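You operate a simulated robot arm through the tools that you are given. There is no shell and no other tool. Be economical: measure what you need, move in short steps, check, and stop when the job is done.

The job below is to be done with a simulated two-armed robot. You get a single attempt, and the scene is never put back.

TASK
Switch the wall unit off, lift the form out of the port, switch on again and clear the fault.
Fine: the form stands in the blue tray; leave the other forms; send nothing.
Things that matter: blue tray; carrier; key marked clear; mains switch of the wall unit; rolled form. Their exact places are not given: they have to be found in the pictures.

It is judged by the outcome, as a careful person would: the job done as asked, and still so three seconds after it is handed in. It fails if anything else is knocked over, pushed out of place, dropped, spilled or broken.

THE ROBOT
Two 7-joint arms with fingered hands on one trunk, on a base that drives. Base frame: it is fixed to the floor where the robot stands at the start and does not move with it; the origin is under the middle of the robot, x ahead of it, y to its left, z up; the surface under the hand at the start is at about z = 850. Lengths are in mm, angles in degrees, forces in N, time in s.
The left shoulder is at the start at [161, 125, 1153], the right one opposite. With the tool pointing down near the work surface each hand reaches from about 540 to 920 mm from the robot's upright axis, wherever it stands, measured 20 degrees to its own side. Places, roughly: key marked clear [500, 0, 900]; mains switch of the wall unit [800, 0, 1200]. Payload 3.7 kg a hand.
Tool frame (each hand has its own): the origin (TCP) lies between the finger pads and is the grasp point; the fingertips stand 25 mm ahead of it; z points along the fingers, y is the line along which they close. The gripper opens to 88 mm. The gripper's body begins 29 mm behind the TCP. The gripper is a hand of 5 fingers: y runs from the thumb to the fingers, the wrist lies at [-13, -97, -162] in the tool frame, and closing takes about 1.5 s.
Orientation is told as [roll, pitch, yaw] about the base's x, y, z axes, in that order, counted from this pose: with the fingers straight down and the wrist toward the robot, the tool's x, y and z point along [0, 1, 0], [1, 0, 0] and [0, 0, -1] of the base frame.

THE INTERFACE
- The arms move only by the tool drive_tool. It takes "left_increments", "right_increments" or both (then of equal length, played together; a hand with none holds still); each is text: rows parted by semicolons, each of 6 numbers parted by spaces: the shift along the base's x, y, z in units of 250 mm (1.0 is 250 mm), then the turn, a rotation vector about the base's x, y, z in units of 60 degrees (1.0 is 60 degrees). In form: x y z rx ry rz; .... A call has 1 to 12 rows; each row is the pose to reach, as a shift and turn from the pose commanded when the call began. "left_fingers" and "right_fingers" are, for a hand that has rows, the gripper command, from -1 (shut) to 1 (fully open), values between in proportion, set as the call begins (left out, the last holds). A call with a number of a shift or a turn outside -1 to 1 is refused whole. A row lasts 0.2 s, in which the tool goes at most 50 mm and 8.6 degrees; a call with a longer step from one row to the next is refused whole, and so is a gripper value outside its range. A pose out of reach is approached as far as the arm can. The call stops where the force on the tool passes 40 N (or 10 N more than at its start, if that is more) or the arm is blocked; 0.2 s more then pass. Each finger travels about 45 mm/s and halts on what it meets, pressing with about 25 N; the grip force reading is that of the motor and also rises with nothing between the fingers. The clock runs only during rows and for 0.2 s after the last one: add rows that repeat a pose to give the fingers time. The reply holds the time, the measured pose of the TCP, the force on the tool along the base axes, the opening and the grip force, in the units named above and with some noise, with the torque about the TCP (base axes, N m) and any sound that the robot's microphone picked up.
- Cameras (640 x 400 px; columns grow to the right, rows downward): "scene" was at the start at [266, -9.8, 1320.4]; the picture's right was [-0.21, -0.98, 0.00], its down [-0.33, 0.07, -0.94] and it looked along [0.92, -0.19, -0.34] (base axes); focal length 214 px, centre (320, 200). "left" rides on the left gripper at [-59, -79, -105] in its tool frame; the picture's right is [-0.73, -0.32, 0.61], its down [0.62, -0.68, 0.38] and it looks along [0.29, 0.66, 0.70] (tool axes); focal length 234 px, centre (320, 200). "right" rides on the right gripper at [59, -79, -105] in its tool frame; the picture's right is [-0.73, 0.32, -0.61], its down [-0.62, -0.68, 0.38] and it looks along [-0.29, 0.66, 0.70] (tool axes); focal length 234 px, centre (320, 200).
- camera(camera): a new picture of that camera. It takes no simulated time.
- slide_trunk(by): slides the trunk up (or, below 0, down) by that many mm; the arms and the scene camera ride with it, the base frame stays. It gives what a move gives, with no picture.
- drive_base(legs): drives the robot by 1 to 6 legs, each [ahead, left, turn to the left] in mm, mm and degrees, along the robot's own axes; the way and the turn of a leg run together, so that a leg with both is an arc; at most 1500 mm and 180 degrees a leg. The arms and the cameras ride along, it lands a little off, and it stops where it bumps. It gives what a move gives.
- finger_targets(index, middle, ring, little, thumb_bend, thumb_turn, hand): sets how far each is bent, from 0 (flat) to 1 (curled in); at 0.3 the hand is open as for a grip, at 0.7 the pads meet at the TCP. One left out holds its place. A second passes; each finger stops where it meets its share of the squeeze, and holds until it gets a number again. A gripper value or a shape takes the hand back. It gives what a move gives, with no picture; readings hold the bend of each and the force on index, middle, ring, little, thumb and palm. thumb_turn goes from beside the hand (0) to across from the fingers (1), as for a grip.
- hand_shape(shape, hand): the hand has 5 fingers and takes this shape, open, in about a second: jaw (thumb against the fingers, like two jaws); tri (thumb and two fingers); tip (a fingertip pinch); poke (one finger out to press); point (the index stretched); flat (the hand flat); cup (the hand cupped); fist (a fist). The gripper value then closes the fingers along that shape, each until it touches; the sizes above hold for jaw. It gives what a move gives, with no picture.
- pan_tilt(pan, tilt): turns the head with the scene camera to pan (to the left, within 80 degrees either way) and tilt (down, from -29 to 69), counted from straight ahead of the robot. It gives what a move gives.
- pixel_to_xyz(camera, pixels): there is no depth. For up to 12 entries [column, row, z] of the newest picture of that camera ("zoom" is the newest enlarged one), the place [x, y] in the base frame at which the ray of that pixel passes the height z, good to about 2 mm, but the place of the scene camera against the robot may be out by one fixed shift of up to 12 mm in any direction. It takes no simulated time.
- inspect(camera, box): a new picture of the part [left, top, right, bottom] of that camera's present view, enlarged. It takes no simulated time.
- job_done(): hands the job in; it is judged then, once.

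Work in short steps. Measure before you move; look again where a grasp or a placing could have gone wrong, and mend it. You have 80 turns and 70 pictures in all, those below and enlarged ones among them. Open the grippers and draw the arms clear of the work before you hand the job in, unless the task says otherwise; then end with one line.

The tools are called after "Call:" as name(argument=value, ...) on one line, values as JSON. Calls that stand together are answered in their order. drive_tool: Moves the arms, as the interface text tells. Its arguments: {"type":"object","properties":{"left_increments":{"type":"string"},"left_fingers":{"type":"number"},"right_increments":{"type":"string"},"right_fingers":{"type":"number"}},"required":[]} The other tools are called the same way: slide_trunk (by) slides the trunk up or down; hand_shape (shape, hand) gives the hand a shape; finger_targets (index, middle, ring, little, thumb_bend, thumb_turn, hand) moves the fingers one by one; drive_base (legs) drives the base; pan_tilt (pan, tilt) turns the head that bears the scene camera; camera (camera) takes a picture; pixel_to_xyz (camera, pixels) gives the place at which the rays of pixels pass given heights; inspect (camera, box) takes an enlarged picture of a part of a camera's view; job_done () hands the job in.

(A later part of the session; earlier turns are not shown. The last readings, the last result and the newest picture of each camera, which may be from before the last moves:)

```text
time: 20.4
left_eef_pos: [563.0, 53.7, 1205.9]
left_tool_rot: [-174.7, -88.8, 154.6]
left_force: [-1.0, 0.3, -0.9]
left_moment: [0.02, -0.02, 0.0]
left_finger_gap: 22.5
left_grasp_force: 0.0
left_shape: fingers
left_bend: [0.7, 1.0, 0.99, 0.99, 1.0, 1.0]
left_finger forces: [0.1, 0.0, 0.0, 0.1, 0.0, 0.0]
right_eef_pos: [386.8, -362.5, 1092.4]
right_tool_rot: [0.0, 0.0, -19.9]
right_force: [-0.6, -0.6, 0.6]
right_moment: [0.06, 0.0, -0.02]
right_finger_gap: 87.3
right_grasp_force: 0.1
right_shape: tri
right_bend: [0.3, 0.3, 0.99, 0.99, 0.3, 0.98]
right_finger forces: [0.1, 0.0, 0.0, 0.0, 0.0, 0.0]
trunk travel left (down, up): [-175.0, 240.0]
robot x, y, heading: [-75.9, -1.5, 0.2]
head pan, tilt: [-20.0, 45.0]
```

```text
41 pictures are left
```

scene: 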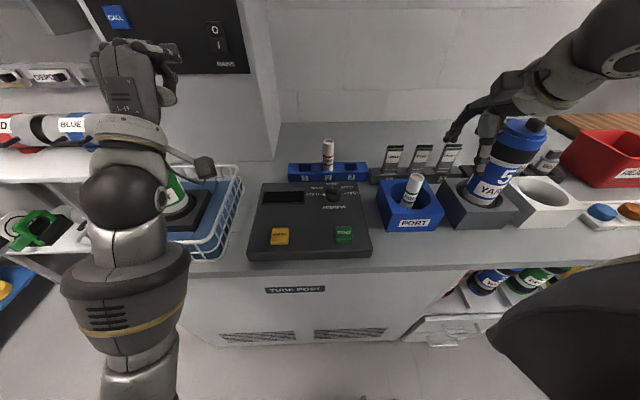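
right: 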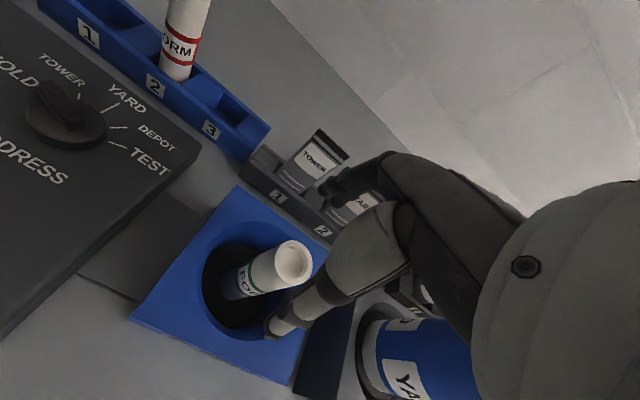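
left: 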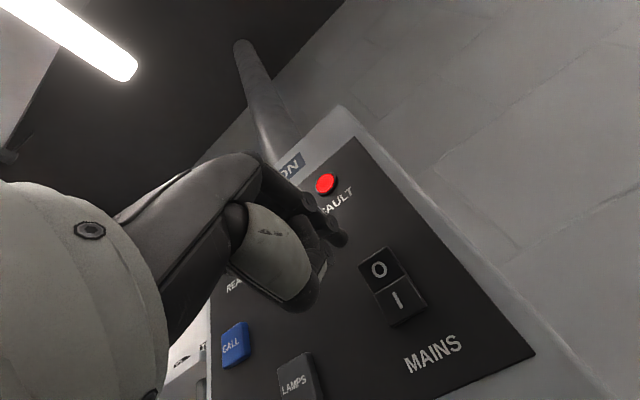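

Now move over the form again: +70 mm x, then down to z≈1005, and check.

Call:
drive_tool(right_increments="0.14 0 0 0 0 0;0.28 0.01 0 0 0 0;0.28 0.01 -0.15 0 0 0;0.28 0.01 -0.32 0 0 0;0.28 0.01 -0.32 0 0 0")

Call:
camera(camera="right")

Call:
inspect(camera="scene", box=[320, 60, 560, 260])

```text
time: 21.6
left_eef_pos: [563.7, 53.0, 1204.8]
left_tool_rot: [-174.6, -88.9, 154.4]
left_force: [0.9, -0.1, -0.6]
left_moment: [-0.01, -0.03, 0.05]
left_finger_gap: 22.6
left_grasp_force: 0.1
left_shape: fingers
left_bend: [0.7, 1.0, 0.99, 0.99, 1.0, 1.0]
left_finger forces: [0.0, 0.0, 0.0, 0.2, 0.0, 0.1]
right_eef_pos: [458.3, -362.7, 1012.5]
right_tool_rot: [0.1, 0.1, -20.0]
right_force: [0.8, 0.2, 0.1]
right_moment: [0.03, -0.01, -0.01]
right_finger_gap: 87.7
right_grasp_force: 0.1
right_shape: tri
right_bend: [0.3, 0.3, 0.99, 0.99, 0.3, 0.98]
right_finger forces: [0.0, 0.0, 0.1, 0.1, 0.0, 0.0]
trunk travel left (down, up): [-175.0, 240.0]
robot x, y, heading: [-77.5, 2.1, -0.0]
head pan, tilt: [-20.0, 45.0]
```

```text
40 pictures are left
```

right: 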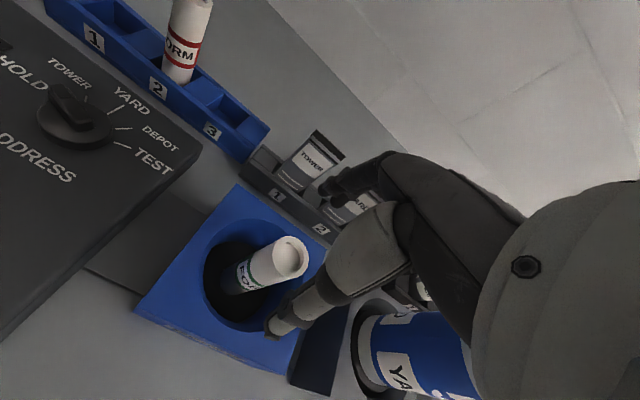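

```text
2.00 times, centred on (440, 160) of scene
```

zoom: 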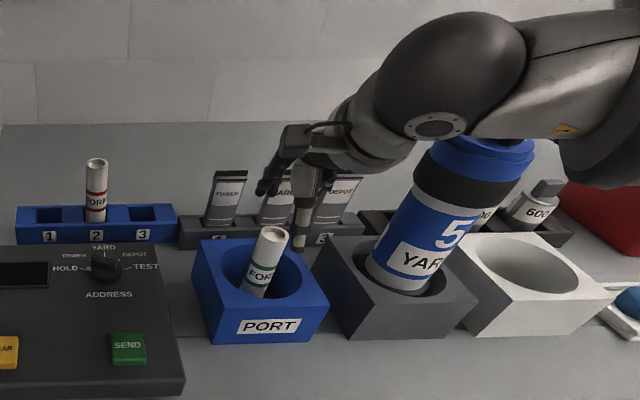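

TCP lines up with the form (predicted top pixel (291,253) vs seen (287,255)). I check the port-top height via its far-left corner (238,184) and right corner to see whether the thumb would meet the rim.

Call:
pixel_to_xyz(camera="right", pixels=[[238, 184, 930], [238, 184, 910], [238, 184, 890], [288, 256, 970], [136, 309, 930], [136, 309, 910], [136, 309, 890], [207, 154, 890], [222, 105, 890]])

```text
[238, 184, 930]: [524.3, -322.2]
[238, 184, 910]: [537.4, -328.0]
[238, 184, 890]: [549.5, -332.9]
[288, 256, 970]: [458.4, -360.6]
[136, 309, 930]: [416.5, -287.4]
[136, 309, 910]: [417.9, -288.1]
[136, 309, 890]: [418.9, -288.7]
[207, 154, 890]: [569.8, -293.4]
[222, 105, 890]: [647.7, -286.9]
```

I descend to TCP z≈945 (tips ~920, above the port rim) and then close.

Call:
drive_tool(right_increments="0 0.008 -0.14 0 0 0;0 0.008 -0.27 0 0 0;0 0.008 -0.27 0 0 0")

Call:
camera(camera="right")

```text
time: 22.4
left_eef_pos: [563.8, 54.0, 1206.4]
left_tool_rot: [-174.5, -88.8, 154.3]
left_force: [0.0, -0.6, 0.3]
left_moment: [-0.01, 0.0, -0.02]
left_finger_gap: 22.8
left_grasp_force: 0.0
left_shape: fingers
left_bend: [0.7, 1.0, 0.99, 0.99, 1.0, 1.0]
left_finger forces: [0.1, 0.0, 0.0, 0.1, 0.1, 0.1]
right_eef_pos: [458.0, -359.7, 944.1]
right_tool_rot: [0.0, 0.1, -19.9]
right_force: [0.8, -0.5, -0.3]
right_moment: [0.0, 0.03, 0.02]
right_finger_gap: 87.8
right_grasp_force: 0.1
right_shape: tri
right_bend: [0.3, 0.3, 0.99, 0.99, 0.3, 0.98]
right_finger forces: [0.1, 0.0, 0.0, 0.1, 0.0, 0.0]
trunk travel left (down, up): [-175.0, 240.0]
robot x, y, heading: [-75.2, -0.2, 0.1]
head pan, tilt: [-20.0, 45.0]
```

```text
38 pictures are left
```

right: 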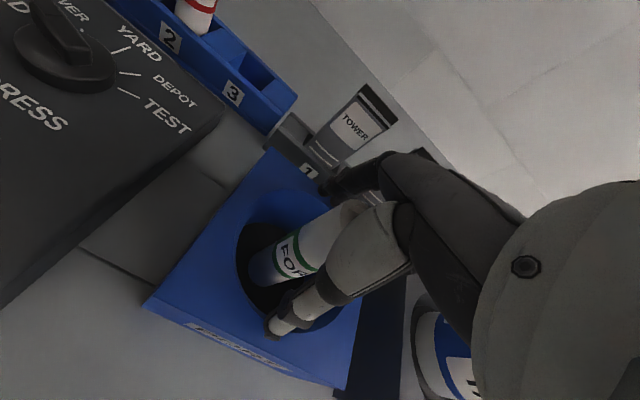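

The form now lies between thumb and fingers, no contact force. I close the hand with a couple of seconds of holding rows.

Call:
drive_tool(right_increments="0 0 0 0 0 0;0 0 0 0 0 0;0 0 0 0 0 0;0 0 0 0 0 0;0 0 0 0 0 0;0 0 0 0 0 0;0 0 0 0 0 0;0 0 0 0 0 0;0 0 0 0 0 0", right_fingers=-1)

Call:
camera(camera="right")

Call:
inspect(camera="scene", box=[320, 60, 560, 260])

```text
time: 24.4
left_eef_pos: [563.2, 53.9, 1204.9]
left_tool_rot: [-174.0, -88.7, 153.8]
left_force: [-0.1, 0.0, -0.3]
left_moment: [-0.01, -0.01, 0.02]
left_finger_gap: 22.8
left_grasp_force: 0.2
left_shape: fingers
left_bend: [0.7, 1.0, 0.99, 0.99, 1.0, 1.0]
left_finger forces: [0.0, 0.0, 0.0, 0.0, 0.0, 0.0]
right_eef_pos: [458.0, -362.9, 945.7]
right_tool_rot: [0.1, 0.1, -20.0]
right_force: [0.1, 0.6, 0.6]
right_moment: [-0.01, 0.01, 0.01]
right_finger_gap: 22.3
right_grasp_force: 24.9
right_shape: tri
right_bend: [0.74, 0.56, 1.0, 1.0, 0.74, 1.0]
right_finger forces: [11.1, 11.4, 0.0, 0.0, 22.0, 0.0]
trunk travel left (down, up): [-175.0, 240.0]
robot x, y, heading: [-75.8, -0.2, -0.0]
head pan, tilt: [-20.0, 45.0]
```

```text
37 pictures are left
```

right: 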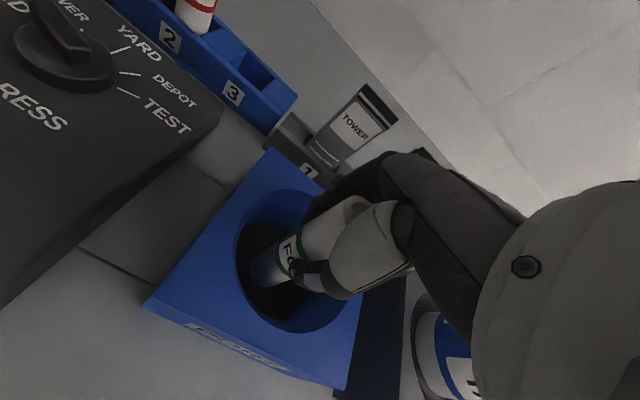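

```text
2.00 times, centred on (440, 160) of scene
```

zoom: 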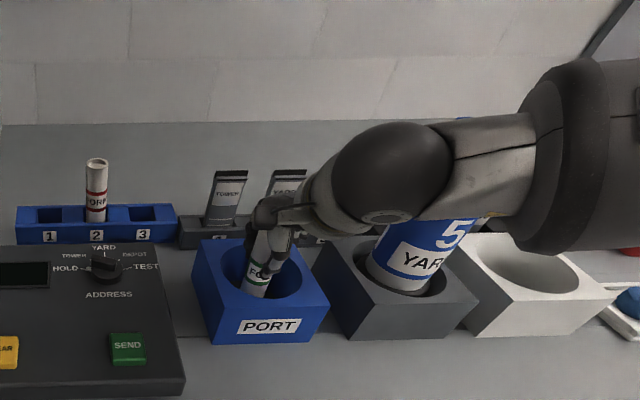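

Gripped at 25 N (index, middle, thumb all loaded). I lift 120 mm straight up and check.

Call:
drive_tool(right_increments="0 0 0.06 0 0 0;0 0 0.16 0 0 0;0 0 0.28 0 0 0;0 0 0.4 0 0 0;0 0 0.52 0 0 0;0 0 0.52 0 0 0")

Call:
camera(camera="right")

Call:
camera(camera="scene")

```text
time: 25.8
left_eef_pos: [563.6, 53.1, 1203.2]
left_tool_rot: [-173.7, -88.8, 153.6]
left_force: [-0.6, 0.5, -0.4]
left_moment: [-0.01, 0.01, -0.02]
left_finger_gap: 22.4
left_grasp_force: 0.0
left_shape: fingers
left_bend: [0.7, 1.0, 0.99, 0.99, 1.0, 1.0]
left_finger forces: [0.1, 0.0, 0.0, 0.0, 0.0, 0.0]
right_eef_pos: [459.1, -359.8, 1075.2]
right_tool_rot: [0.0, 0.1, -19.9]
right_force: [-0.4, -0.3, 0.3]
right_moment: [0.0, 0.02, 0.01]
right_finger_gap: 22.2
right_grasp_force: 25.0
right_shape: tri
right_bend: [0.74, 0.56, 1.0, 1.0, 0.74, 1.0]
right_finger forces: [11.0, 11.5, 0.0, 0.0, 21.9, 0.0]
trunk travel left (down, up): [-175.0, 240.0]
robot x, y, heading: [-80.5, -0.4, 0.1]
head pan, tilt: [-20.0, 45.0]
```

```text
35 pictures are left
```

right: 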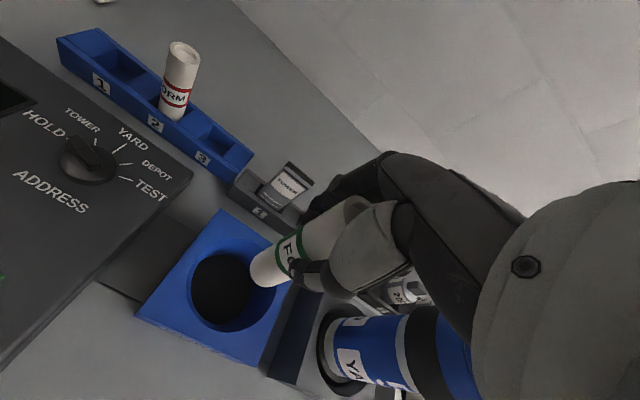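

```text
34 pictures are left
```

scene: 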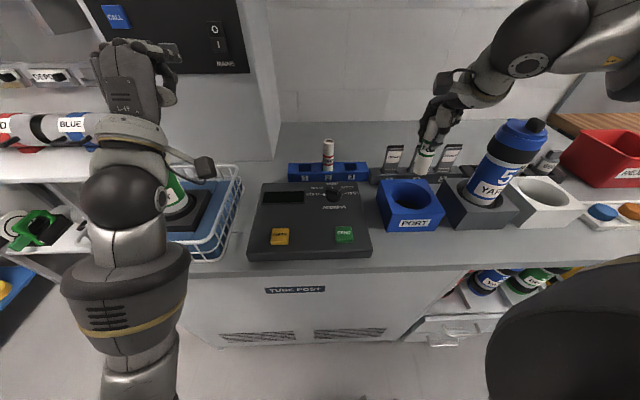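

Form is held and out of the port. I enlarge to measure the form's bottom in the hand and the tray slots.

Call:
inspect(camera="right", box=[230, 190, 370, 300])

Call:
inspect(camera="scene", box=[380, 60, 500, 210])

```text
3.64 times, centred on (300, 245) of right
```

zoom: 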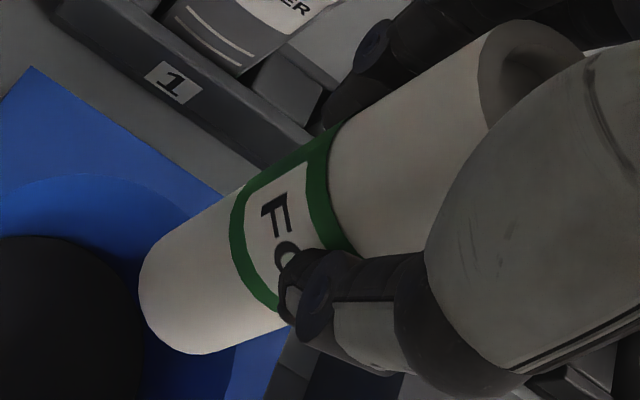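

```text
2.67 times, centred on (440, 135) of scene
```

zoom: 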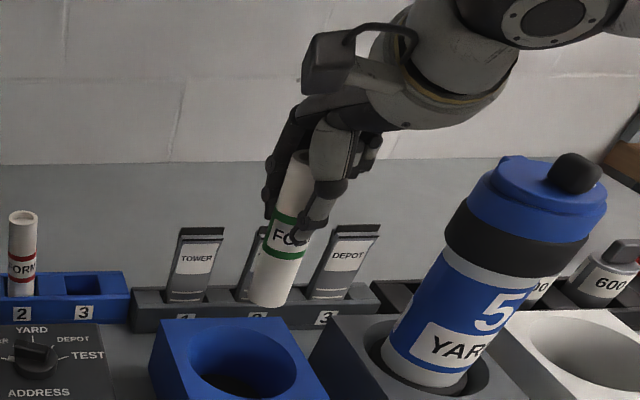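

The form leans ~11° in the hand (top forward). I turn the hand by 11° to make it vertical and move toward a position short of the tray at height, for a look.

Call:
drive_tool(right_increments="0.02 0.02 0.0 -0.03 -0.085 0;0.1 0.05 0.02 -0.063 -0.172 0;0.22 0.1 0.02 -0.063 -0.172 0;0.34 0.15 0.02 -0.063 -0.172 0;0.46 0.2 0.02 -0.063 -0.172 0;0.46 0.2 0.02 -0.063 -0.172 0")

Call:
camera(camera="right")

Call:
camera(camera="scene")

```text
time: 27.2
left_eef_pos: [562.9, 54.4, 1205.5]
left_tool_rot: [-175.4, -88.7, 155.3]
left_force: [0.6, 0.0, 0.9]
left_moment: [0.01, -0.01, -0.01]
left_finger_gap: 22.6
left_grasp_force: 0.1
left_shape: fingers
left_bend: [0.7, 1.0, 0.99, 0.99, 1.0, 1.0]
left_finger forces: [0.0, 0.0, 0.0, 0.0, 0.0, 0.0]
right_eef_pos: [571.3, -309.4, 1080.1]
right_tool_rot: [0.0, -11.0, -19.9]
right_force: [-0.3, -0.8, -0.4]
right_moment: [-0.01, 0.0, 0.03]
right_finger_gap: 21.7
right_grasp_force: 25.1
right_shape: tri
right_bend: [0.74, 0.56, 1.0, 1.0, 0.75, 1.0]
right_finger forces: [10.1, 12.4, 0.1, 0.0, 21.8, 0.0]
trunk travel left (down, up): [-175.0, 240.0]
robot x, y, heading: [-78.8, 1.1, 0.3]
head pan, tilt: [-20.0, 45.0]
```

```text
31 pictures are left
```

right: 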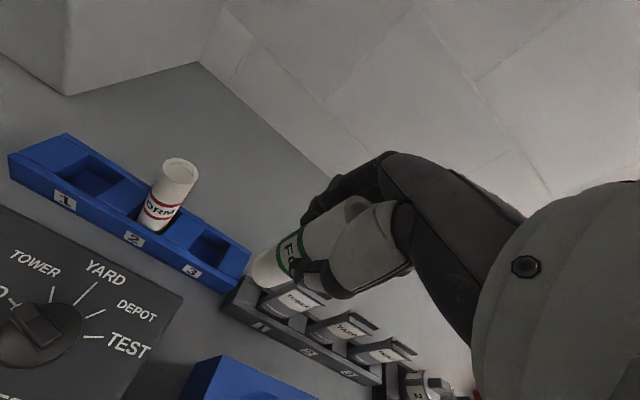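

```text
30 pictures are left
```

scene: 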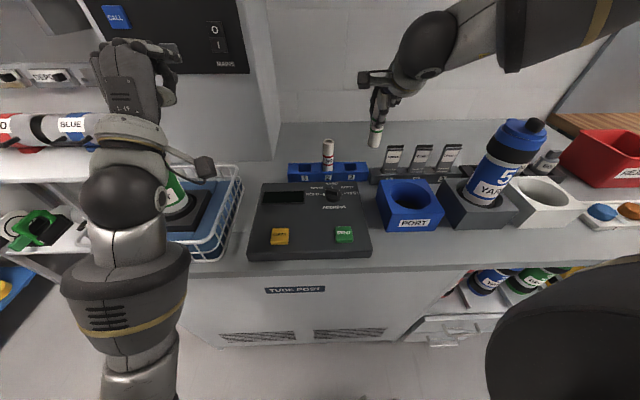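

Now zoom on the tray from the right camera for precise slot positions.

Call:
inspect(camera="right", box=[0, 120, 270, 300])

Call:
inspect(camera="scene", box=[280, 70, 440, 190])

```text
2.22 times, centred on (135, 210) of right
```

zoom: 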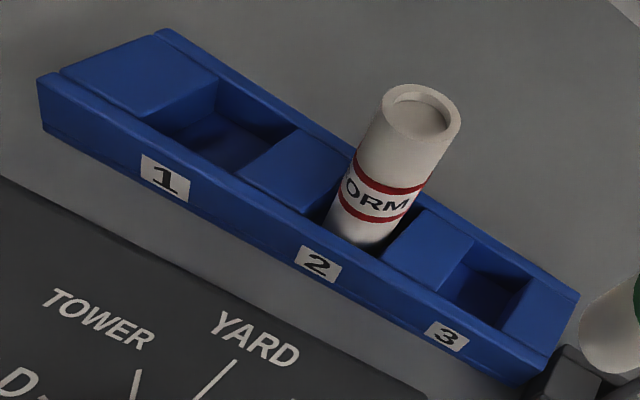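

```text
3.33 times, centred on (360, 130) of scene
```

zoom: 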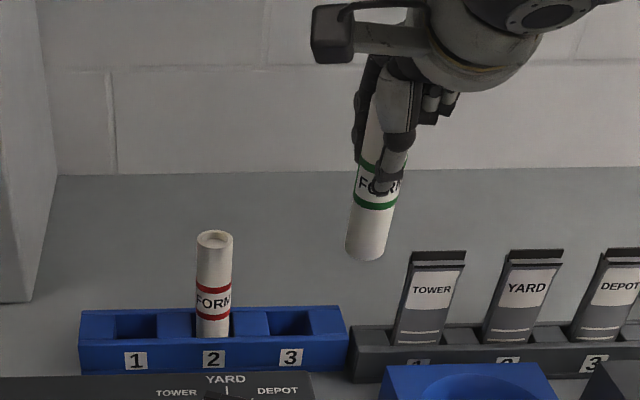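

Query slot-3 rim corners/centre, slot-1 centre, and held form's bottom.

Call:
pixel_to_xyz(camera="right", pixels=[[210.2, 249.2, 900], [210.2, 249.2, 890], [210.2, 249.2, 880], [210.2, 249.2, 870], [92.2, 178.5, 890], [92.2, 178.5, 870], [179.4, 168, 970], [179.4, 168, 960], [179.4, 168, 950], [155, 228, 880], [155, 228, 870], [155, 228, 860]])

Call:
pixel_to_xyz(camera="scene", pixels=[[351.5, 167, 890], [351.5, 167, 880], [351.5, 167, 870], [305, 167.5, 880], [329, 141.5, 960], [376, 142.5, 1005]])

```text
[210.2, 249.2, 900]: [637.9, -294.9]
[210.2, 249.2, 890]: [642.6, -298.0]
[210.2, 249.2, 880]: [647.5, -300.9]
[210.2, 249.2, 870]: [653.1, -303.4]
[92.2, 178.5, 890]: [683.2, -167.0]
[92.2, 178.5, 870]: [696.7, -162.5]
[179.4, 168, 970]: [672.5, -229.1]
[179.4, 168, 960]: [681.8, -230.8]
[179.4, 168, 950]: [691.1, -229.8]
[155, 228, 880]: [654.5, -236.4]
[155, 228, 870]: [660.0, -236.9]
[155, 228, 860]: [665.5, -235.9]
```

```text
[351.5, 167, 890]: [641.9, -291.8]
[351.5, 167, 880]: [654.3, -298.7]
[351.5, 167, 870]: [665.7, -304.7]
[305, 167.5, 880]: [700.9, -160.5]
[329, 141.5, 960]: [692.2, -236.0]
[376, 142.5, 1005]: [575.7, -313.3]
```

Slot 3 centre ≈[648,−301] (rim z≈880). I compute where the held form's bottom and top are now.

Call:
pixel_to_xyz(camera="right", pixels=[[264.3, 272.5, 1015], [264.3, 272.5, 1005], [264.3, 272.5, 995], [360, 212, 1110], [360, 212, 1105], [360, 212, 1100]])

Call:
inspect(camera="right", box=[230, 180, 390, 310])

```text
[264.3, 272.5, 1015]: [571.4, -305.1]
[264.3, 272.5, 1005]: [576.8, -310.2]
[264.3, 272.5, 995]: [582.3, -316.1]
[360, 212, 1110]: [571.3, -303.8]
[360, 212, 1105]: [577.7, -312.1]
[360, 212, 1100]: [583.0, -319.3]
```

```text
3.08 times, centred on (310, 245) of right
```

zoom: 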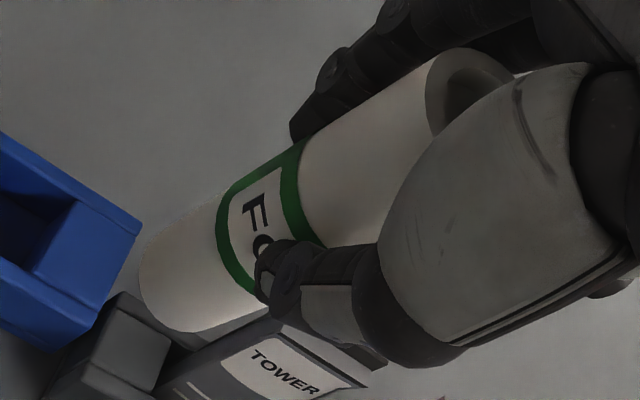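

Held form is vertical: axis ≈ TCP+(5.5,−1.5), bottom ≈ 75 below TCP. I move laterally over slot 3 at height, then look.

Call:
drive_tool(right_increments="0.1 0.014 0 0 0 0;0.2 0.028 0 0 0 0;0.285 0.04 0 0 0 0;0.285 0.04 -0.1 0 0 0;0.285 0.04 -0.2 0 0 0;0.285 0.04 -0.2 0 0 0")

Call:
camera(camera="right")

Call:
inspect(camera="scene", box=[280, 70, 440, 190])

```text
time: 28.6
left_eef_pos: [563.6, 52.4, 1205.1]
left_tool_rot: [-174.6, -88.8, 154.5]
left_force: [0.2, 0.1, 0.3]
left_moment: [-0.02, 0.01, 0.0]
left_finger_gap: 22.5
left_grasp_force: 0.1
left_shape: fingers
left_bend: [0.7, 1.0, 0.99, 0.99, 1.0, 1.0]
left_finger forces: [0.0, 0.0, 0.0, 0.0, 0.0, 0.1]
right_eef_pos: [644.1, -299.4, 1032.3]
right_tool_rot: [0.0, -11.0, -19.9]
right_force: [0.3, 0.8, 0.3]
right_moment: [-0.02, -0.01, -0.01]
right_finger_gap: 21.9
right_grasp_force: 24.7
right_shape: tri
right_bend: [0.74, 0.56, 1.0, 1.0, 0.75, 1.0]
right_finger forces: [10.1, 12.5, 0.0, 0.1, 21.5, 0.0]
trunk travel left (down, up): [-175.0, 240.0]
robot x, y, heading: [-78.1, 0.9, 0.0]
head pan, tilt: [-20.0, 45.0]
```

```text
26 pictures are left
```

right: 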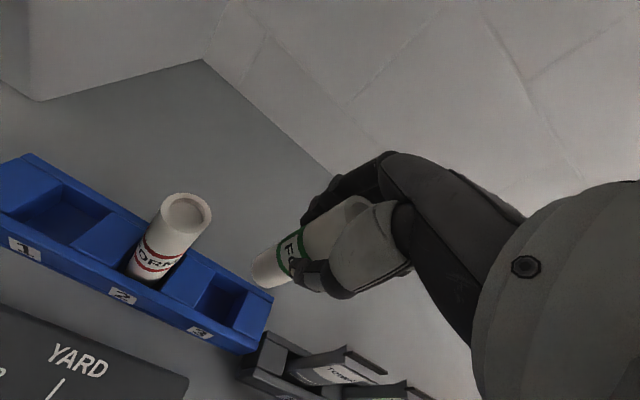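

```text
3.33 times, centred on (360, 130) of scene
```

zoom: 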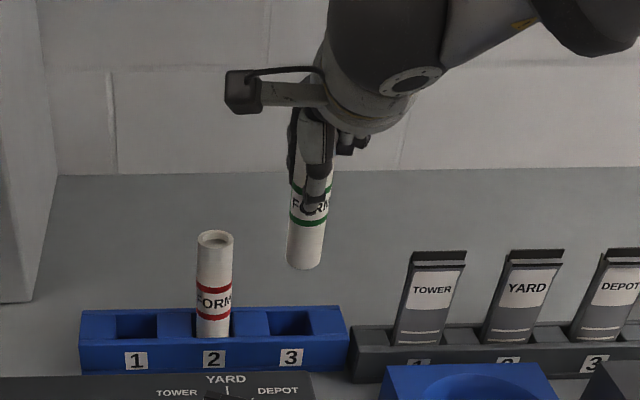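

Scene check: dropping along vertical from (303,258) leads to ≈(294,322), slot 3 centre (290,322). I verify with the right camera.

Call:
inspect(camera="right", box=[120, 180, 320, 380])

Call:
pixel_to_xyz(camera="right", pixels=[[222, 303, 890], [222, 303, 880], [222, 303, 870], [185, 215, 975], [185, 215, 965], [264.3, 272.5, 957], [264.3, 272.5, 950]])

```text
2.00 times, centred on (220, 280) of right
```

zoom: 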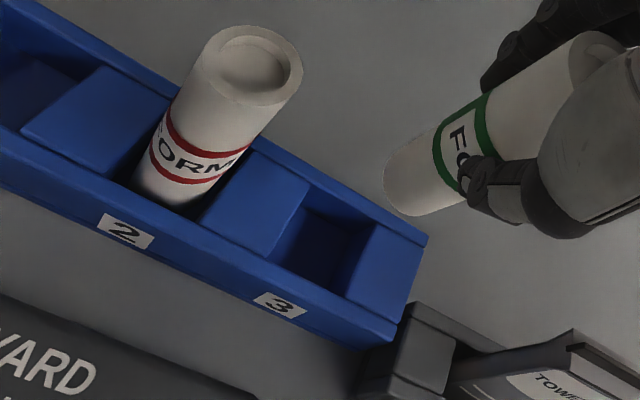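

```text
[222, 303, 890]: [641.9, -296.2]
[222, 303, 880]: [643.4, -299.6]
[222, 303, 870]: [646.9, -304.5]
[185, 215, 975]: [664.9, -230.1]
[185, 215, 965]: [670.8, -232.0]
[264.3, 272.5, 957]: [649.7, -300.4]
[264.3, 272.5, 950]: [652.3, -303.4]
```

Slot centre ≈[645.5,−300] vs form axis ≈[650,−300]: I correct −4 mm in x and descend to just around the rim, then look.

Call:
drive_tool(right_increments="-0.015 0 -0.08 0 0 0;-0.015 0 -0.17 0 0 0;-0.015 0 -0.24 0 0 0;-0.015 0 -0.24 0 0 0")

Call:
inspect(camera="right", box=[140, 200, 340, 400])

Call:
inspect(camera="scene", box=[300, 90, 420, 190])

```text
time: 29.6
left_eef_pos: [562.8, 55.0, 1206.4]
left_tool_rot: [-174.6, -88.7, 154.5]
left_force: [-0.4, 0.9, 0.7]
left_moment: [-0.02, -0.01, 0.0]
left_finger_gap: 22.7
left_grasp_force: 0.0
left_shape: fingers
left_bend: [0.7, 1.0, 0.99, 0.99, 1.0, 1.0]
left_finger forces: [0.0, 0.0, 0.0, 0.0, 0.0, 0.1]
right_eef_pos: [641.2, -299.6, 973.2]
right_tool_rot: [0.0, -11.0, -19.9]
right_force: [0.7, 1.7, 5.7]
right_moment: [-0.01, -0.05, 0.0]
right_finger_gap: 22.1
right_grasp_force: 24.9
right_shape: tri
right_bend: [0.74, 0.56, 1.0, 1.0, 0.75, 1.0]
right_finger forces: [10.8, 13.8, 0.1, 0.0, 22.9, 0.0]
trunk travel left (down, up): [-175.0, 240.0]
robot x, y, heading: [-75.7, -2.3, 0.0]
head pan, tilt: [-20.0, 45.0]
```

```text
2.00 times, centred on (240, 300) of right
```

zoom: 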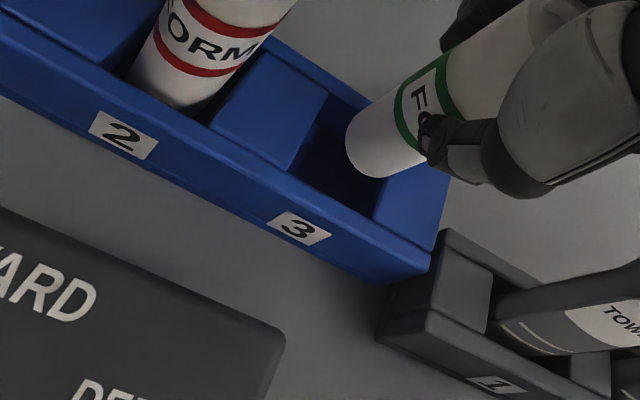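

```text
4.00 times, centred on (360, 140) of scene
```

zoom: 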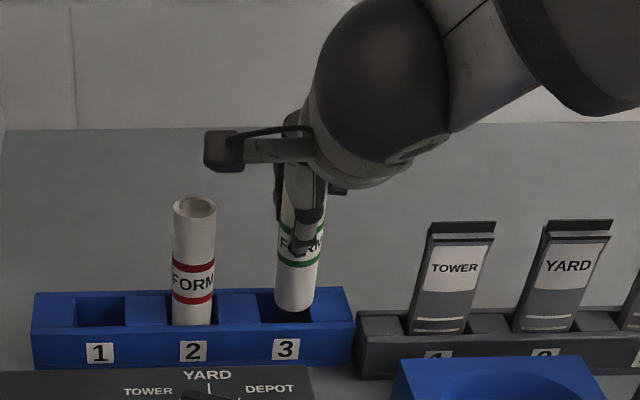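

A 5.7 N contact at z 973: the form sits ~6 mm too far right and ~4 mm too far back on the rim. I lift 12 mm, shift (−2.5,+7) and descend gently.

Call:
drive_tool(right_increments="0 0 0.05 0 0 0;-0.01 0.029 0.05 0 0 0;-0.01 0.029 0.02 0 0 0;-0.01 0.029 -0.01 0 0 0;-0.01 0.029 -0.04 0 0 0")

Call:
inspect(camera="right", box=[140, 200, 340, 400])

Call:
inspect(camera="scene", box=[300, 90, 420, 190])

```text
time: 30.8
left_eef_pos: [559.7, 54.2, 1208.3]
left_tool_rot: [-176.7, -88.5, 156.7]
left_force: [0.1, -0.1, 0.0]
left_moment: [-0.04, 0.0, -0.02]
left_finger_gap: 22.7
left_grasp_force: 0.0
left_shape: fingers
left_bend: [0.7, 1.0, 0.99, 0.99, 1.0, 1.0]
left_finger forces: [0.0, 0.0, 0.1, 0.1, 0.0, 0.0]
right_eef_pos: [635.5, -291.5, 967.4]
right_tool_rot: [0.1, -11.5, -19.8]
right_force: [-5.9, 1.7, 20.0]
right_moment: [-0.04, -0.09, 0.0]
right_finger_gap: 22.9
right_grasp_force: 24.7
right_shape: tri
right_bend: [0.74, 0.56, 1.0, 1.0, 0.75, 1.0]
right_finger forces: [10.8, 16.0, 0.0, 0.0, 27.1, 0.0]
trunk travel left (down, up): [-175.0, 240.0]
robot x, y, heading: [-81.1, -0.2, 0.2]
head pan, tilt: [-20.0, 45.0]
```

```text
2.00 times, centred on (240, 300) of right
```

zoom: 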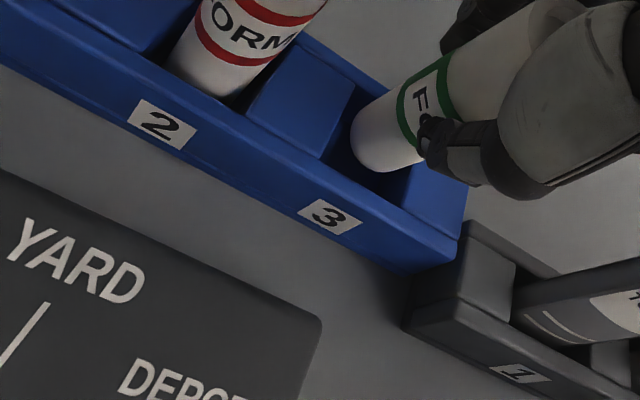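

```text
4.00 times, centred on (360, 140) of scene
```

zoom: 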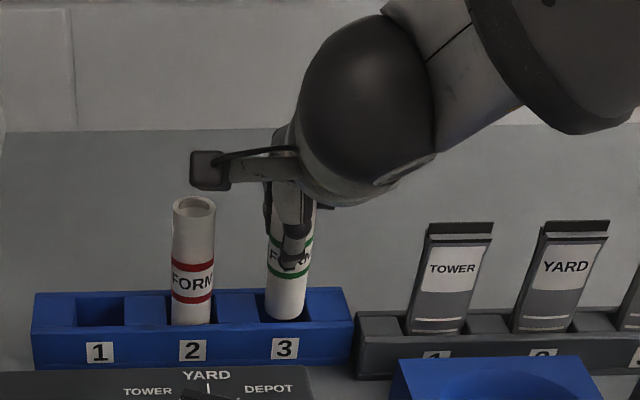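

Now laterally good, but 20 N up with torque pointing to a contact at the far edge; the form stands ~20 mm above the floor on the back wall. Lift, shift 7 mm nearer (−6.5,+2), and lower again.

Call:
drive_tool(right_increments="0 0 0.05 0 0 0;-0.024 0.008 0.05 0 0 0;-0.024 0.008 0.02 0 0 0;-0.024 0.008 0.0 0 0 0;-0.024 0.008 -0.02 0 0 0;-0.024 0.008 -0.04 0 0 0")

Call:
inspect(camera="right", box=[140, 200, 340, 400])

Call:
inspect(camera="scene", box=[300, 90, 420, 190])

```text
time: 32.2
left_eef_pos: [564.0, 53.7, 1204.1]
left_tool_rot: [-174.0, -88.8, 153.9]
left_force: [-0.6, -0.4, -0.9]
left_moment: [-0.04, 0.0, 0.01]
left_finger_gap: 22.6
left_grasp_force: 0.0
left_shape: fingers
left_bend: [0.7, 1.0, 0.99, 0.99, 1.0, 1.0]
left_finger forces: [0.1, 0.0, 0.0, 0.1, 0.1, 0.0]
right_eef_pos: [633.1, -290.0, 950.5]
right_tool_rot: [0.0, -11.0, -19.9]
right_force: [-0.3, -0.1, 0.7]
right_moment: [0.02, -0.01, 0.02]
right_finger_gap: 22.8
right_grasp_force: 25.4
right_shape: tri
right_bend: [0.74, 0.56, 1.0, 1.0, 0.75, 1.0]
right_finger forces: [10.6, 13.2, 0.1, 0.0, 22.6, 0.1]
trunk travel left (down, up): [-175.0, 240.0]
robot x, y, heading: [-78.9, -1.9, 0.3]
head pan, tilt: [-20.0, 45.0]
```

```text
2.00 times, centred on (240, 300) of right
```

zoom: 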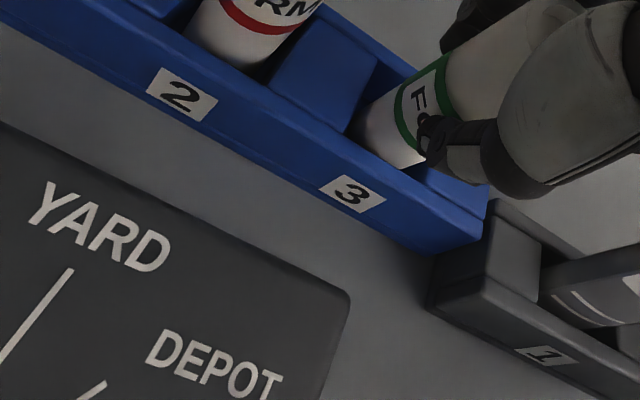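

```text
4.00 times, centred on (360, 140) of scene
```

zoom: 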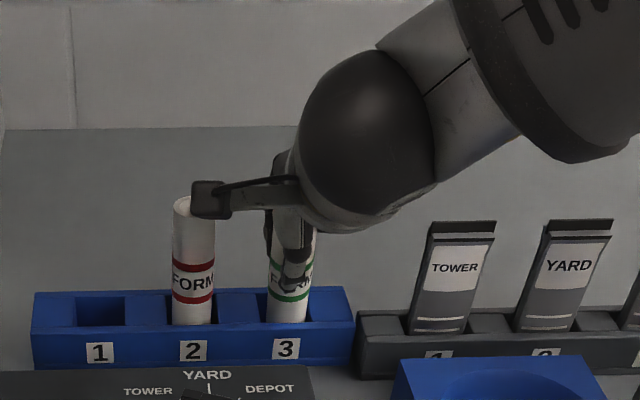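

The form is inside slot 3 with no force, bands nearly level with the red form's. Lower a few more mm until it meets the floor.

Call:
drive_tool(right_increments="0 0 -0.012 0 0 0;0 0 -0.024 0 0 0;0 0 -0.03 0 0 0")

```text
time: 33.0
left_eef_pos: [563.1, 53.8, 1205.6]
left_tool_rot: [-174.8, -88.7, 154.6]
left_force: [0.4, 0.5, -0.4]
left_moment: [0.02, 0.0, -0.03]
left_finger_gap: 22.4
left_grasp_force: 0.1
left_shape: fingers
left_bend: [0.7, 1.0, 0.99, 0.99, 1.0, 1.0]
left_finger forces: [0.0, 0.0, 0.0, 0.0, 0.0, 0.0]
right_eef_pos: [632.6, -289.2, 945.4]
right_tool_rot: [0.1, -11.1, -19.9]
right_force: [0.3, 0.1, 5.6]
right_moment: [-0.05, -0.06, 0.0]
right_finger_gap: 22.9
right_grasp_force: 25.0
right_shape: tri
right_bend: [0.74, 0.56, 1.0, 1.0, 0.75, 1.0]
right_finger forces: [11.0, 14.3, 0.0, 0.0, 22.2, 0.0]
trunk travel left (down, up): [-175.0, 240.0]
robot x, y, heading: [-82.0, 3.3, 0.2]
head pan, tilt: [-20.0, 45.0]
```

Seated on the slot floor (5.6 N). I open the hand moderately and hold.

Call:
drive_tool(right_increments="0 0 0.004 0 0 0;0 0 0.004 0 0 0;0 0 0.004 0 0 0;0 0 0.004 0 0 0;0 0 0.004 0 0 0;0 0 0.004 0 0 0", right_fingers=0.5)

Call:
camera(camera="right")

Call:
inspect(camera="scene", box=[300, 90, 420, 190])

```text
time: 34.4
left_eef_pos: [563.5, 53.3, 1205.0]
left_tool_rot: [-174.0, -88.7, 153.9]
left_force: [0.1, -0.8, 0.7]
left_moment: [-0.01, -0.02, -0.02]
left_finger_gap: 22.6
left_grasp_force: 0.0
left_shape: fingers
left_bend: [0.7, 1.0, 0.99, 0.99, 1.0, 1.0]
left_finger forces: [0.1, 0.0, 0.0, 0.0, 0.0, 0.0]
right_eef_pos: [631.3, -290.6, 943.5]
right_tool_rot: [-0.1, -11.0, -19.9]
right_force: [-0.5, 0.2, -0.2]
right_moment: [0.04, 0.04, 0.01]
right_finger_gap: 65.4
right_grasp_force: 0.0
right_shape: tri
right_bend: [0.27, 0.36, 0.99, 0.99, 0.54, 0.99]
right_finger forces: [0.0, 0.1, 0.1, 0.1, 0.0, 0.0]
trunk travel left (down, up): [-175.0, 240.0]
robot x, y, heading: [-81.6, 2.5, 0.3]
head pan, tilt: [-20.0, 45.0]
```

```text
17 pictures are left
```

right: 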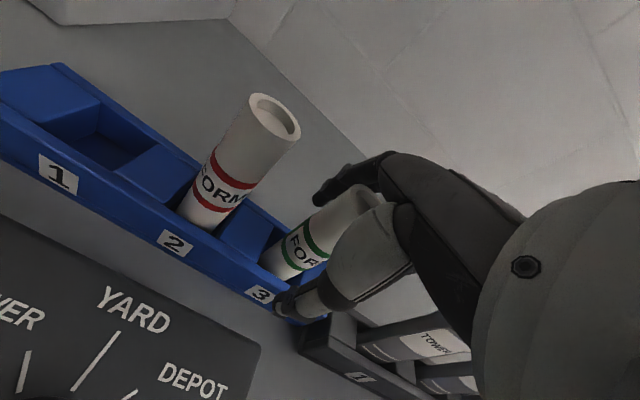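

```text
4.00 times, centred on (360, 140) of scene
```

zoom: 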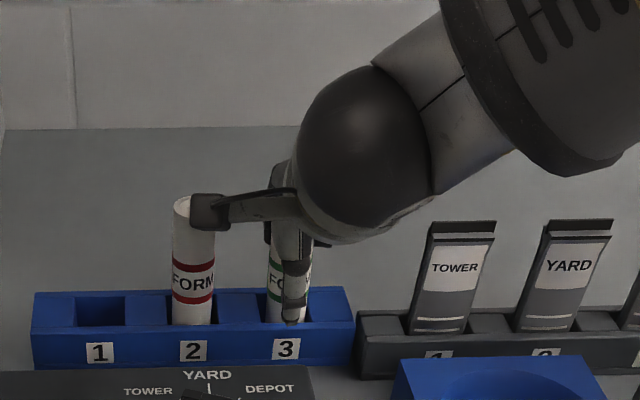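

Released; form stands. Open fully, then raise straight up.

Call:
drive_tool(right_increments="0 0 0 0 0 0;0 0 0 0 0 0;0 0 0 0 0 0;0 0 0.06 0 0 0;0 0 0.16 0 0 0;0 0 0.28 0 0 0;0 0 0.42 0 0 0;0 0 0.56 0 0 0;-0.1 -0.05 0.65 0 0 0;-0.2 -0.1 0.65 0 0 0;-0.3 -0.15 0.65 0 0 0;-0.4 -0.2 0.65 0 0 0", right_fingers=1)

Call:
camera(camera="scene")

```text
time: 37.0
left_eef_pos: [563.2, 53.0, 1205.8]
left_tool_rot: [-175.8, -88.6, 155.7]
left_force: [0.0, -0.2, 0.5]
left_moment: [0.04, 0.01, 0.0]
left_finger_gap: 22.7
left_grasp_force: 0.0
left_shape: fingers
left_bend: [0.7, 1.0, 0.99, 0.99, 1.0, 1.0]
left_finger forces: [0.0, 0.1, 0.1, 0.0, 0.0, 0.1]
right_eef_pos: [531.8, -343.0, 1108.8]
right_tool_rot: [0.0, -11.0, -19.9]
right_force: [-0.3, 0.0, 0.0]
right_moment: [0.01, 0.02, -0.01]
right_finger_gap: 87.8
right_grasp_force: 0.1
right_shape: tri
right_bend: [0.3, 0.3, 0.99, 0.99, 0.3, 0.98]
right_finger forces: [0.1, 0.1, 0.0, 0.0, 0.1, 0.1]
trunk travel left (down, up): [-175.0, 240.0]
robot x, y, heading: [-75.8, 2.8, -0.0]
head pan, tilt: [-20.0, 45.0]
```

```text
15 pictures are left
```

scene: 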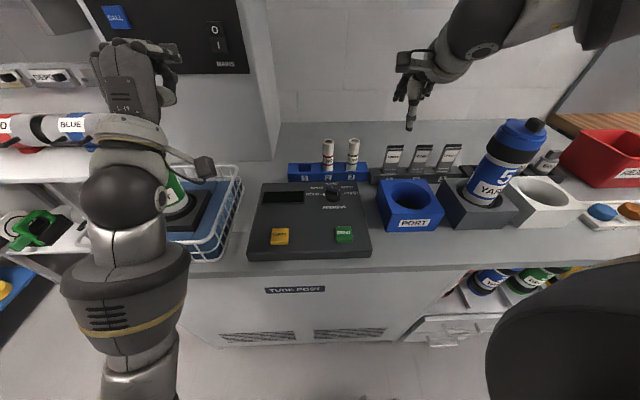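

Both forms stand in the tray, port empty. I drive back forward 75 mm and approach the I side of the switch with the left hand.

Call:
drive_base(legs=[[75, 0, 0]])

Call:
drive_tool(left_increments="0.13 -0.06 -0.04 0 0 0;0.26 -0.12 -0.08 0 0 0;0.37 -0.18 -0.1 0 0 0;0.37 -0.18 -0.1 0 0 0")

Call:
inspect(camera="left", box=[240, 150, 440, 350])

```text
time: 38.0
left_eef_pos: [637.0, 54.3, 1204.6]
left_tool_rot: [-173.5, -88.8, 153.5]
left_force: [0.2, -1.4, 0.2]
left_moment: [-0.01, 0.0, -0.04]
left_finger_gap: 22.7
left_grasp_force: 0.0
left_shape: fingers
left_bend: [0.7, 1.0, 0.99, 0.99, 1.0, 1.0]
left_finger forces: [0.0, 0.0, 0.0, 0.1, 0.0, 0.0]
right_eef_pos: [606.6, -340.5, 1108.1]
right_tool_rot: [0.0, -11.0, -19.9]
right_force: [0.0, 0.1, -0.5]
right_moment: [0.0, -0.02, -0.02]
right_finger_gap: 87.5
right_grasp_force: 0.0
right_shape: tri
right_bend: [0.3, 0.3, 0.99, 0.99, 0.3, 0.98]
right_finger forces: [0.0, 0.0, 0.0, 0.0, 0.0, 0.0]
trunk travel left (down, up): [-175.0, 240.0]
robot x, y, heading: [-6.6, -2.0, -0.1]
head pan, tilt: [-20.0, 45.0]
```

```text
time: 39.0
left_eef_pos: [723.1, 10.3, 1187.8]
left_tool_rot: [-178.7, -88.3, 158.9]
left_force: [0.6, 0.4, -1.0]
left_moment: [0.02, 0.04, -0.02]
left_finger_gap: 22.5
left_grasp_force: 0.1
left_shape: fingers
left_bend: [0.7, 1.0, 0.99, 0.99, 1.0, 1.0]
left_finger forces: [0.1, 0.0, 0.0, 0.0, 0.0, 0.1]
right_eef_pos: [599.4, -337.8, 1113.3]
right_tool_rot: [0.1, -11.4, -19.8]
right_force: [-0.6, 0.5, 0.1]
right_moment: [-0.04, -0.02, 0.03]
right_finger_gap: 87.6
right_grasp_force: 0.0
right_shape: tri
right_bend: [0.3, 0.3, 0.99, 0.99, 0.3, 0.98]
right_finger forces: [0.1, 0.0, 0.0, 0.0, 0.0, 0.1]
trunk travel left (down, up): [-175.0, 240.0]
robot x, y, heading: [-4.4, 0.2, 0.4]
head pan, tilt: [-20.0, 45.0]
```

```text
2.00 times, centred on (340, 250) of left
```

zoom: 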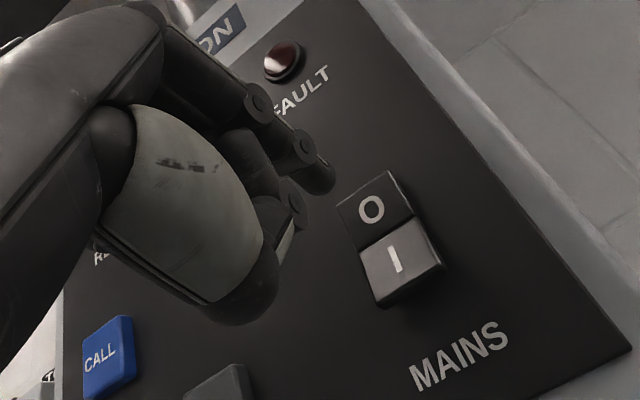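

Tip ≈[747,1,1188], I at ≈[813,−15,1180]. Approach to ~15 mm away, and read the pose.

Call:
drive_tool(left_increments="0.1 -0.03 -0.03 0 0 0;0.2 -0.055 -0.055 0 0 0;0.2 -0.055 -0.055 0 0 0")

Call:
inspect(camera="left", box=[240, 150, 440, 350])

```text
time: 40.0
left_eef_pos: [749.1, 9.2, 1172.0]
left_tool_rot: [-177.5, -88.5, 158.2]
left_force: [-0.7, 0.2, -0.5]
left_moment: [0.03, 0.02, 0.02]
left_finger_gap: 22.7
left_grasp_force: 0.0
left_shape: fingers
left_bend: [0.7, 1.0, 0.99, 0.99, 1.0, 1.0]
left_finger forces: [0.0, 0.0, 0.0, 0.0, 0.0, 0.0]
right_eef_pos: [582.5, -331.3, 1125.7]
right_tool_rot: [0.4, -12.4, -19.3]
right_force: [-0.7, 1.3, -0.5]
right_moment: [0.0, 0.0, 0.0]
right_finger_gap: 87.6
right_grasp_force: 0.1
right_shape: tri
right_bend: [0.3, 0.3, 0.99, 0.99, 0.3, 0.98]
right_finger forces: [0.1, 0.1, 0.0, 0.0, 0.0, 0.1]
trunk travel left (down, up): [-175.0, 240.0]
robot x, y, heading: [-10.5, 1.5, 0.7]
head pan, tilt: [-20.0, 45.0]
stopped in row 3 (left hand): the arm was blocked; the commanded pose is now the measured one
```

```text
2.00 times, centred on (340, 250) of left
```

zoom: 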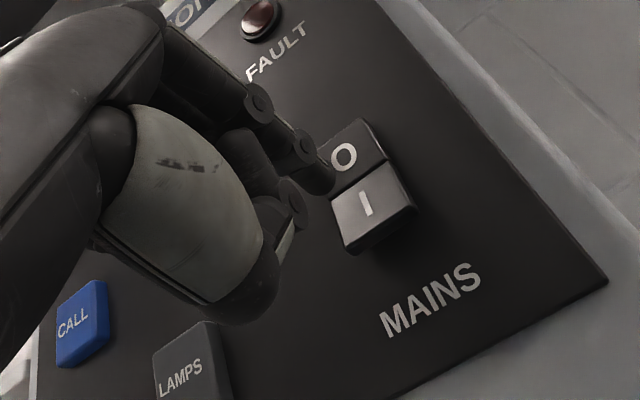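

The arm was blocked — the forearm may be touching something (perhaps the POT carrier). I look at once from the scene camera.

Call:
camera(camera="scene")

```text
12 pictures are left
```

scene: 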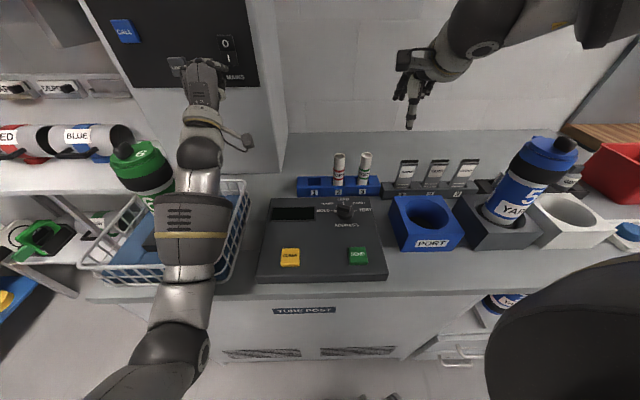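

Nothing looks displaced; the forearm is likely resting on the basket rim/bench. I back off and pitch the hand 40° downward, which raises the wrist ~120 mm.

Call:
drive_tool(left_increments="-0.08 0.03 0.03 0 0 0;-0.16 0.06 0.06 0 0 0;-0.24 0.1 0.1 0 0 0;-0.3 0.12 0.14 0 0 0;-0.3 0.12 0.14 0 0 0")

Call:
drive_tool(left_increments="0 0 0 0.045 0.125 0;0 0 0 0.09 0.25 0;0 0 0 0.136 0.376 0;0 0 0 0.18 0.5 0;0 0 0 0.227 0.627 0;0 0 0 0.227 0.627 0")

Call:
pan_tilt(pan=15, tilt=35)

Call:
camera(camera="scene")

```text
time: 41.2
left_eef_pos: [703.0, 32.3, 1184.9]
left_tool_rot: [-59.7, -89.5, 40.0]
left_force: [0.2, -0.1, 0.0]
left_moment: [0.0, 0.01, -0.03]
left_finger_gap: 22.5
left_grasp_force: 0.1
left_shape: fingers
left_bend: [0.7, 1.0, 0.99, 0.99, 1.0, 1.0]
left_finger forces: [0.0, 0.0, 0.0, 0.0, 0.0, 0.0]
right_eef_pos: [606.3, -337.7, 1107.4]
right_tool_rot: [-0.2, -10.8, -19.5]
right_force: [0.4, -0.5, -0.7]
right_moment: [-0.01, 0.02, 0.02]
right_finger_gap: 87.7
right_grasp_force: 0.1
right_shape: tri
right_bend: [0.3, 0.3, 0.99, 0.99, 0.3, 0.98]
right_finger forces: [0.0, 0.0, 0.0, 0.0, 0.1, 0.0]
trunk travel left (down, up): [-175.0, 240.0]
robot x, y, heading: [-4.1, -0.3, 0.5]
head pan, tilt: [-20.0, 45.0]
```

```text
time: 42.6
left_eef_pos: [701.3, 31.9, 1187.4]
left_tool_rot: [-0.2, -49.9, -19.4]
left_force: [0.4, 0.1, -0.1]
left_moment: [0.01, 0.03, 0.0]
left_finger_gap: 22.7
left_grasp_force: 0.1
left_shape: fingers
left_bend: [0.7, 1.0, 0.99, 0.99, 1.0, 1.0]
left_finger forces: [0.0, 0.0, 0.0, 0.1, 0.0, 0.0]
right_eef_pos: [605.2, -336.3, 1108.2]
right_tool_rot: [0.0, -11.0, -19.6]
right_force: [0.3, 0.3, 0.6]
right_moment: [-0.02, -0.01, -0.02]
right_finger_gap: 87.6
right_grasp_force: 0.1
right_shape: tri
right_bend: [0.3, 0.3, 0.99, 0.99, 0.3, 0.98]
right_finger forces: [0.0, 0.1, 0.0, 0.1, 0.1, 0.1]
trunk travel left (down, up): [-175.0, 240.0]
robot x, y, heading: [-3.8, 2.4, 0.2]
head pan, tilt: [-20.0, 45.0]
```

```text
time: 43.6
left_eef_pos: [701.2, 30.9, 1186.8]
left_tool_rot: [-0.1, -50.0, -19.3]
left_force: [0.4, -0.6, 0.9]
left_moment: [0.0, -0.01, 0.02]
left_finger_gap: 22.5
left_grasp_force: 0.0
left_shape: fingers
left_bend: [0.7, 1.0, 0.99, 0.99, 1.0, 1.0]
left_finger forces: [0.0, 0.0, 0.0, 0.0, 0.1, 0.0]
right_eef_pos: [605.4, -337.0, 1108.0]
right_tool_rot: [-0.1, -11.0, -19.5]
right_force: [0.0, 0.3, 0.0]
right_moment: [-0.01, -0.03, 0.01]
right_finger_gap: 87.7
right_grasp_force: 0.2
right_shape: tri
right_bend: [0.3, 0.3, 0.99, 0.99, 0.3, 0.98]
right_finger forces: [0.0, 0.1, 0.0, 0.0, 0.1, 0.0]
trunk travel left (down, up): [-175.0, 240.0]
robot x, y, heading: [-8.7, 1.2, 0.4]
head pan, tilt: [15.0, 35.0]
```

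```text
11 pictures are left
```

scene: 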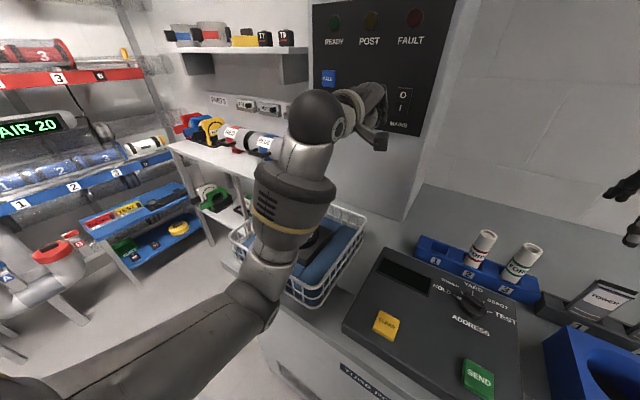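

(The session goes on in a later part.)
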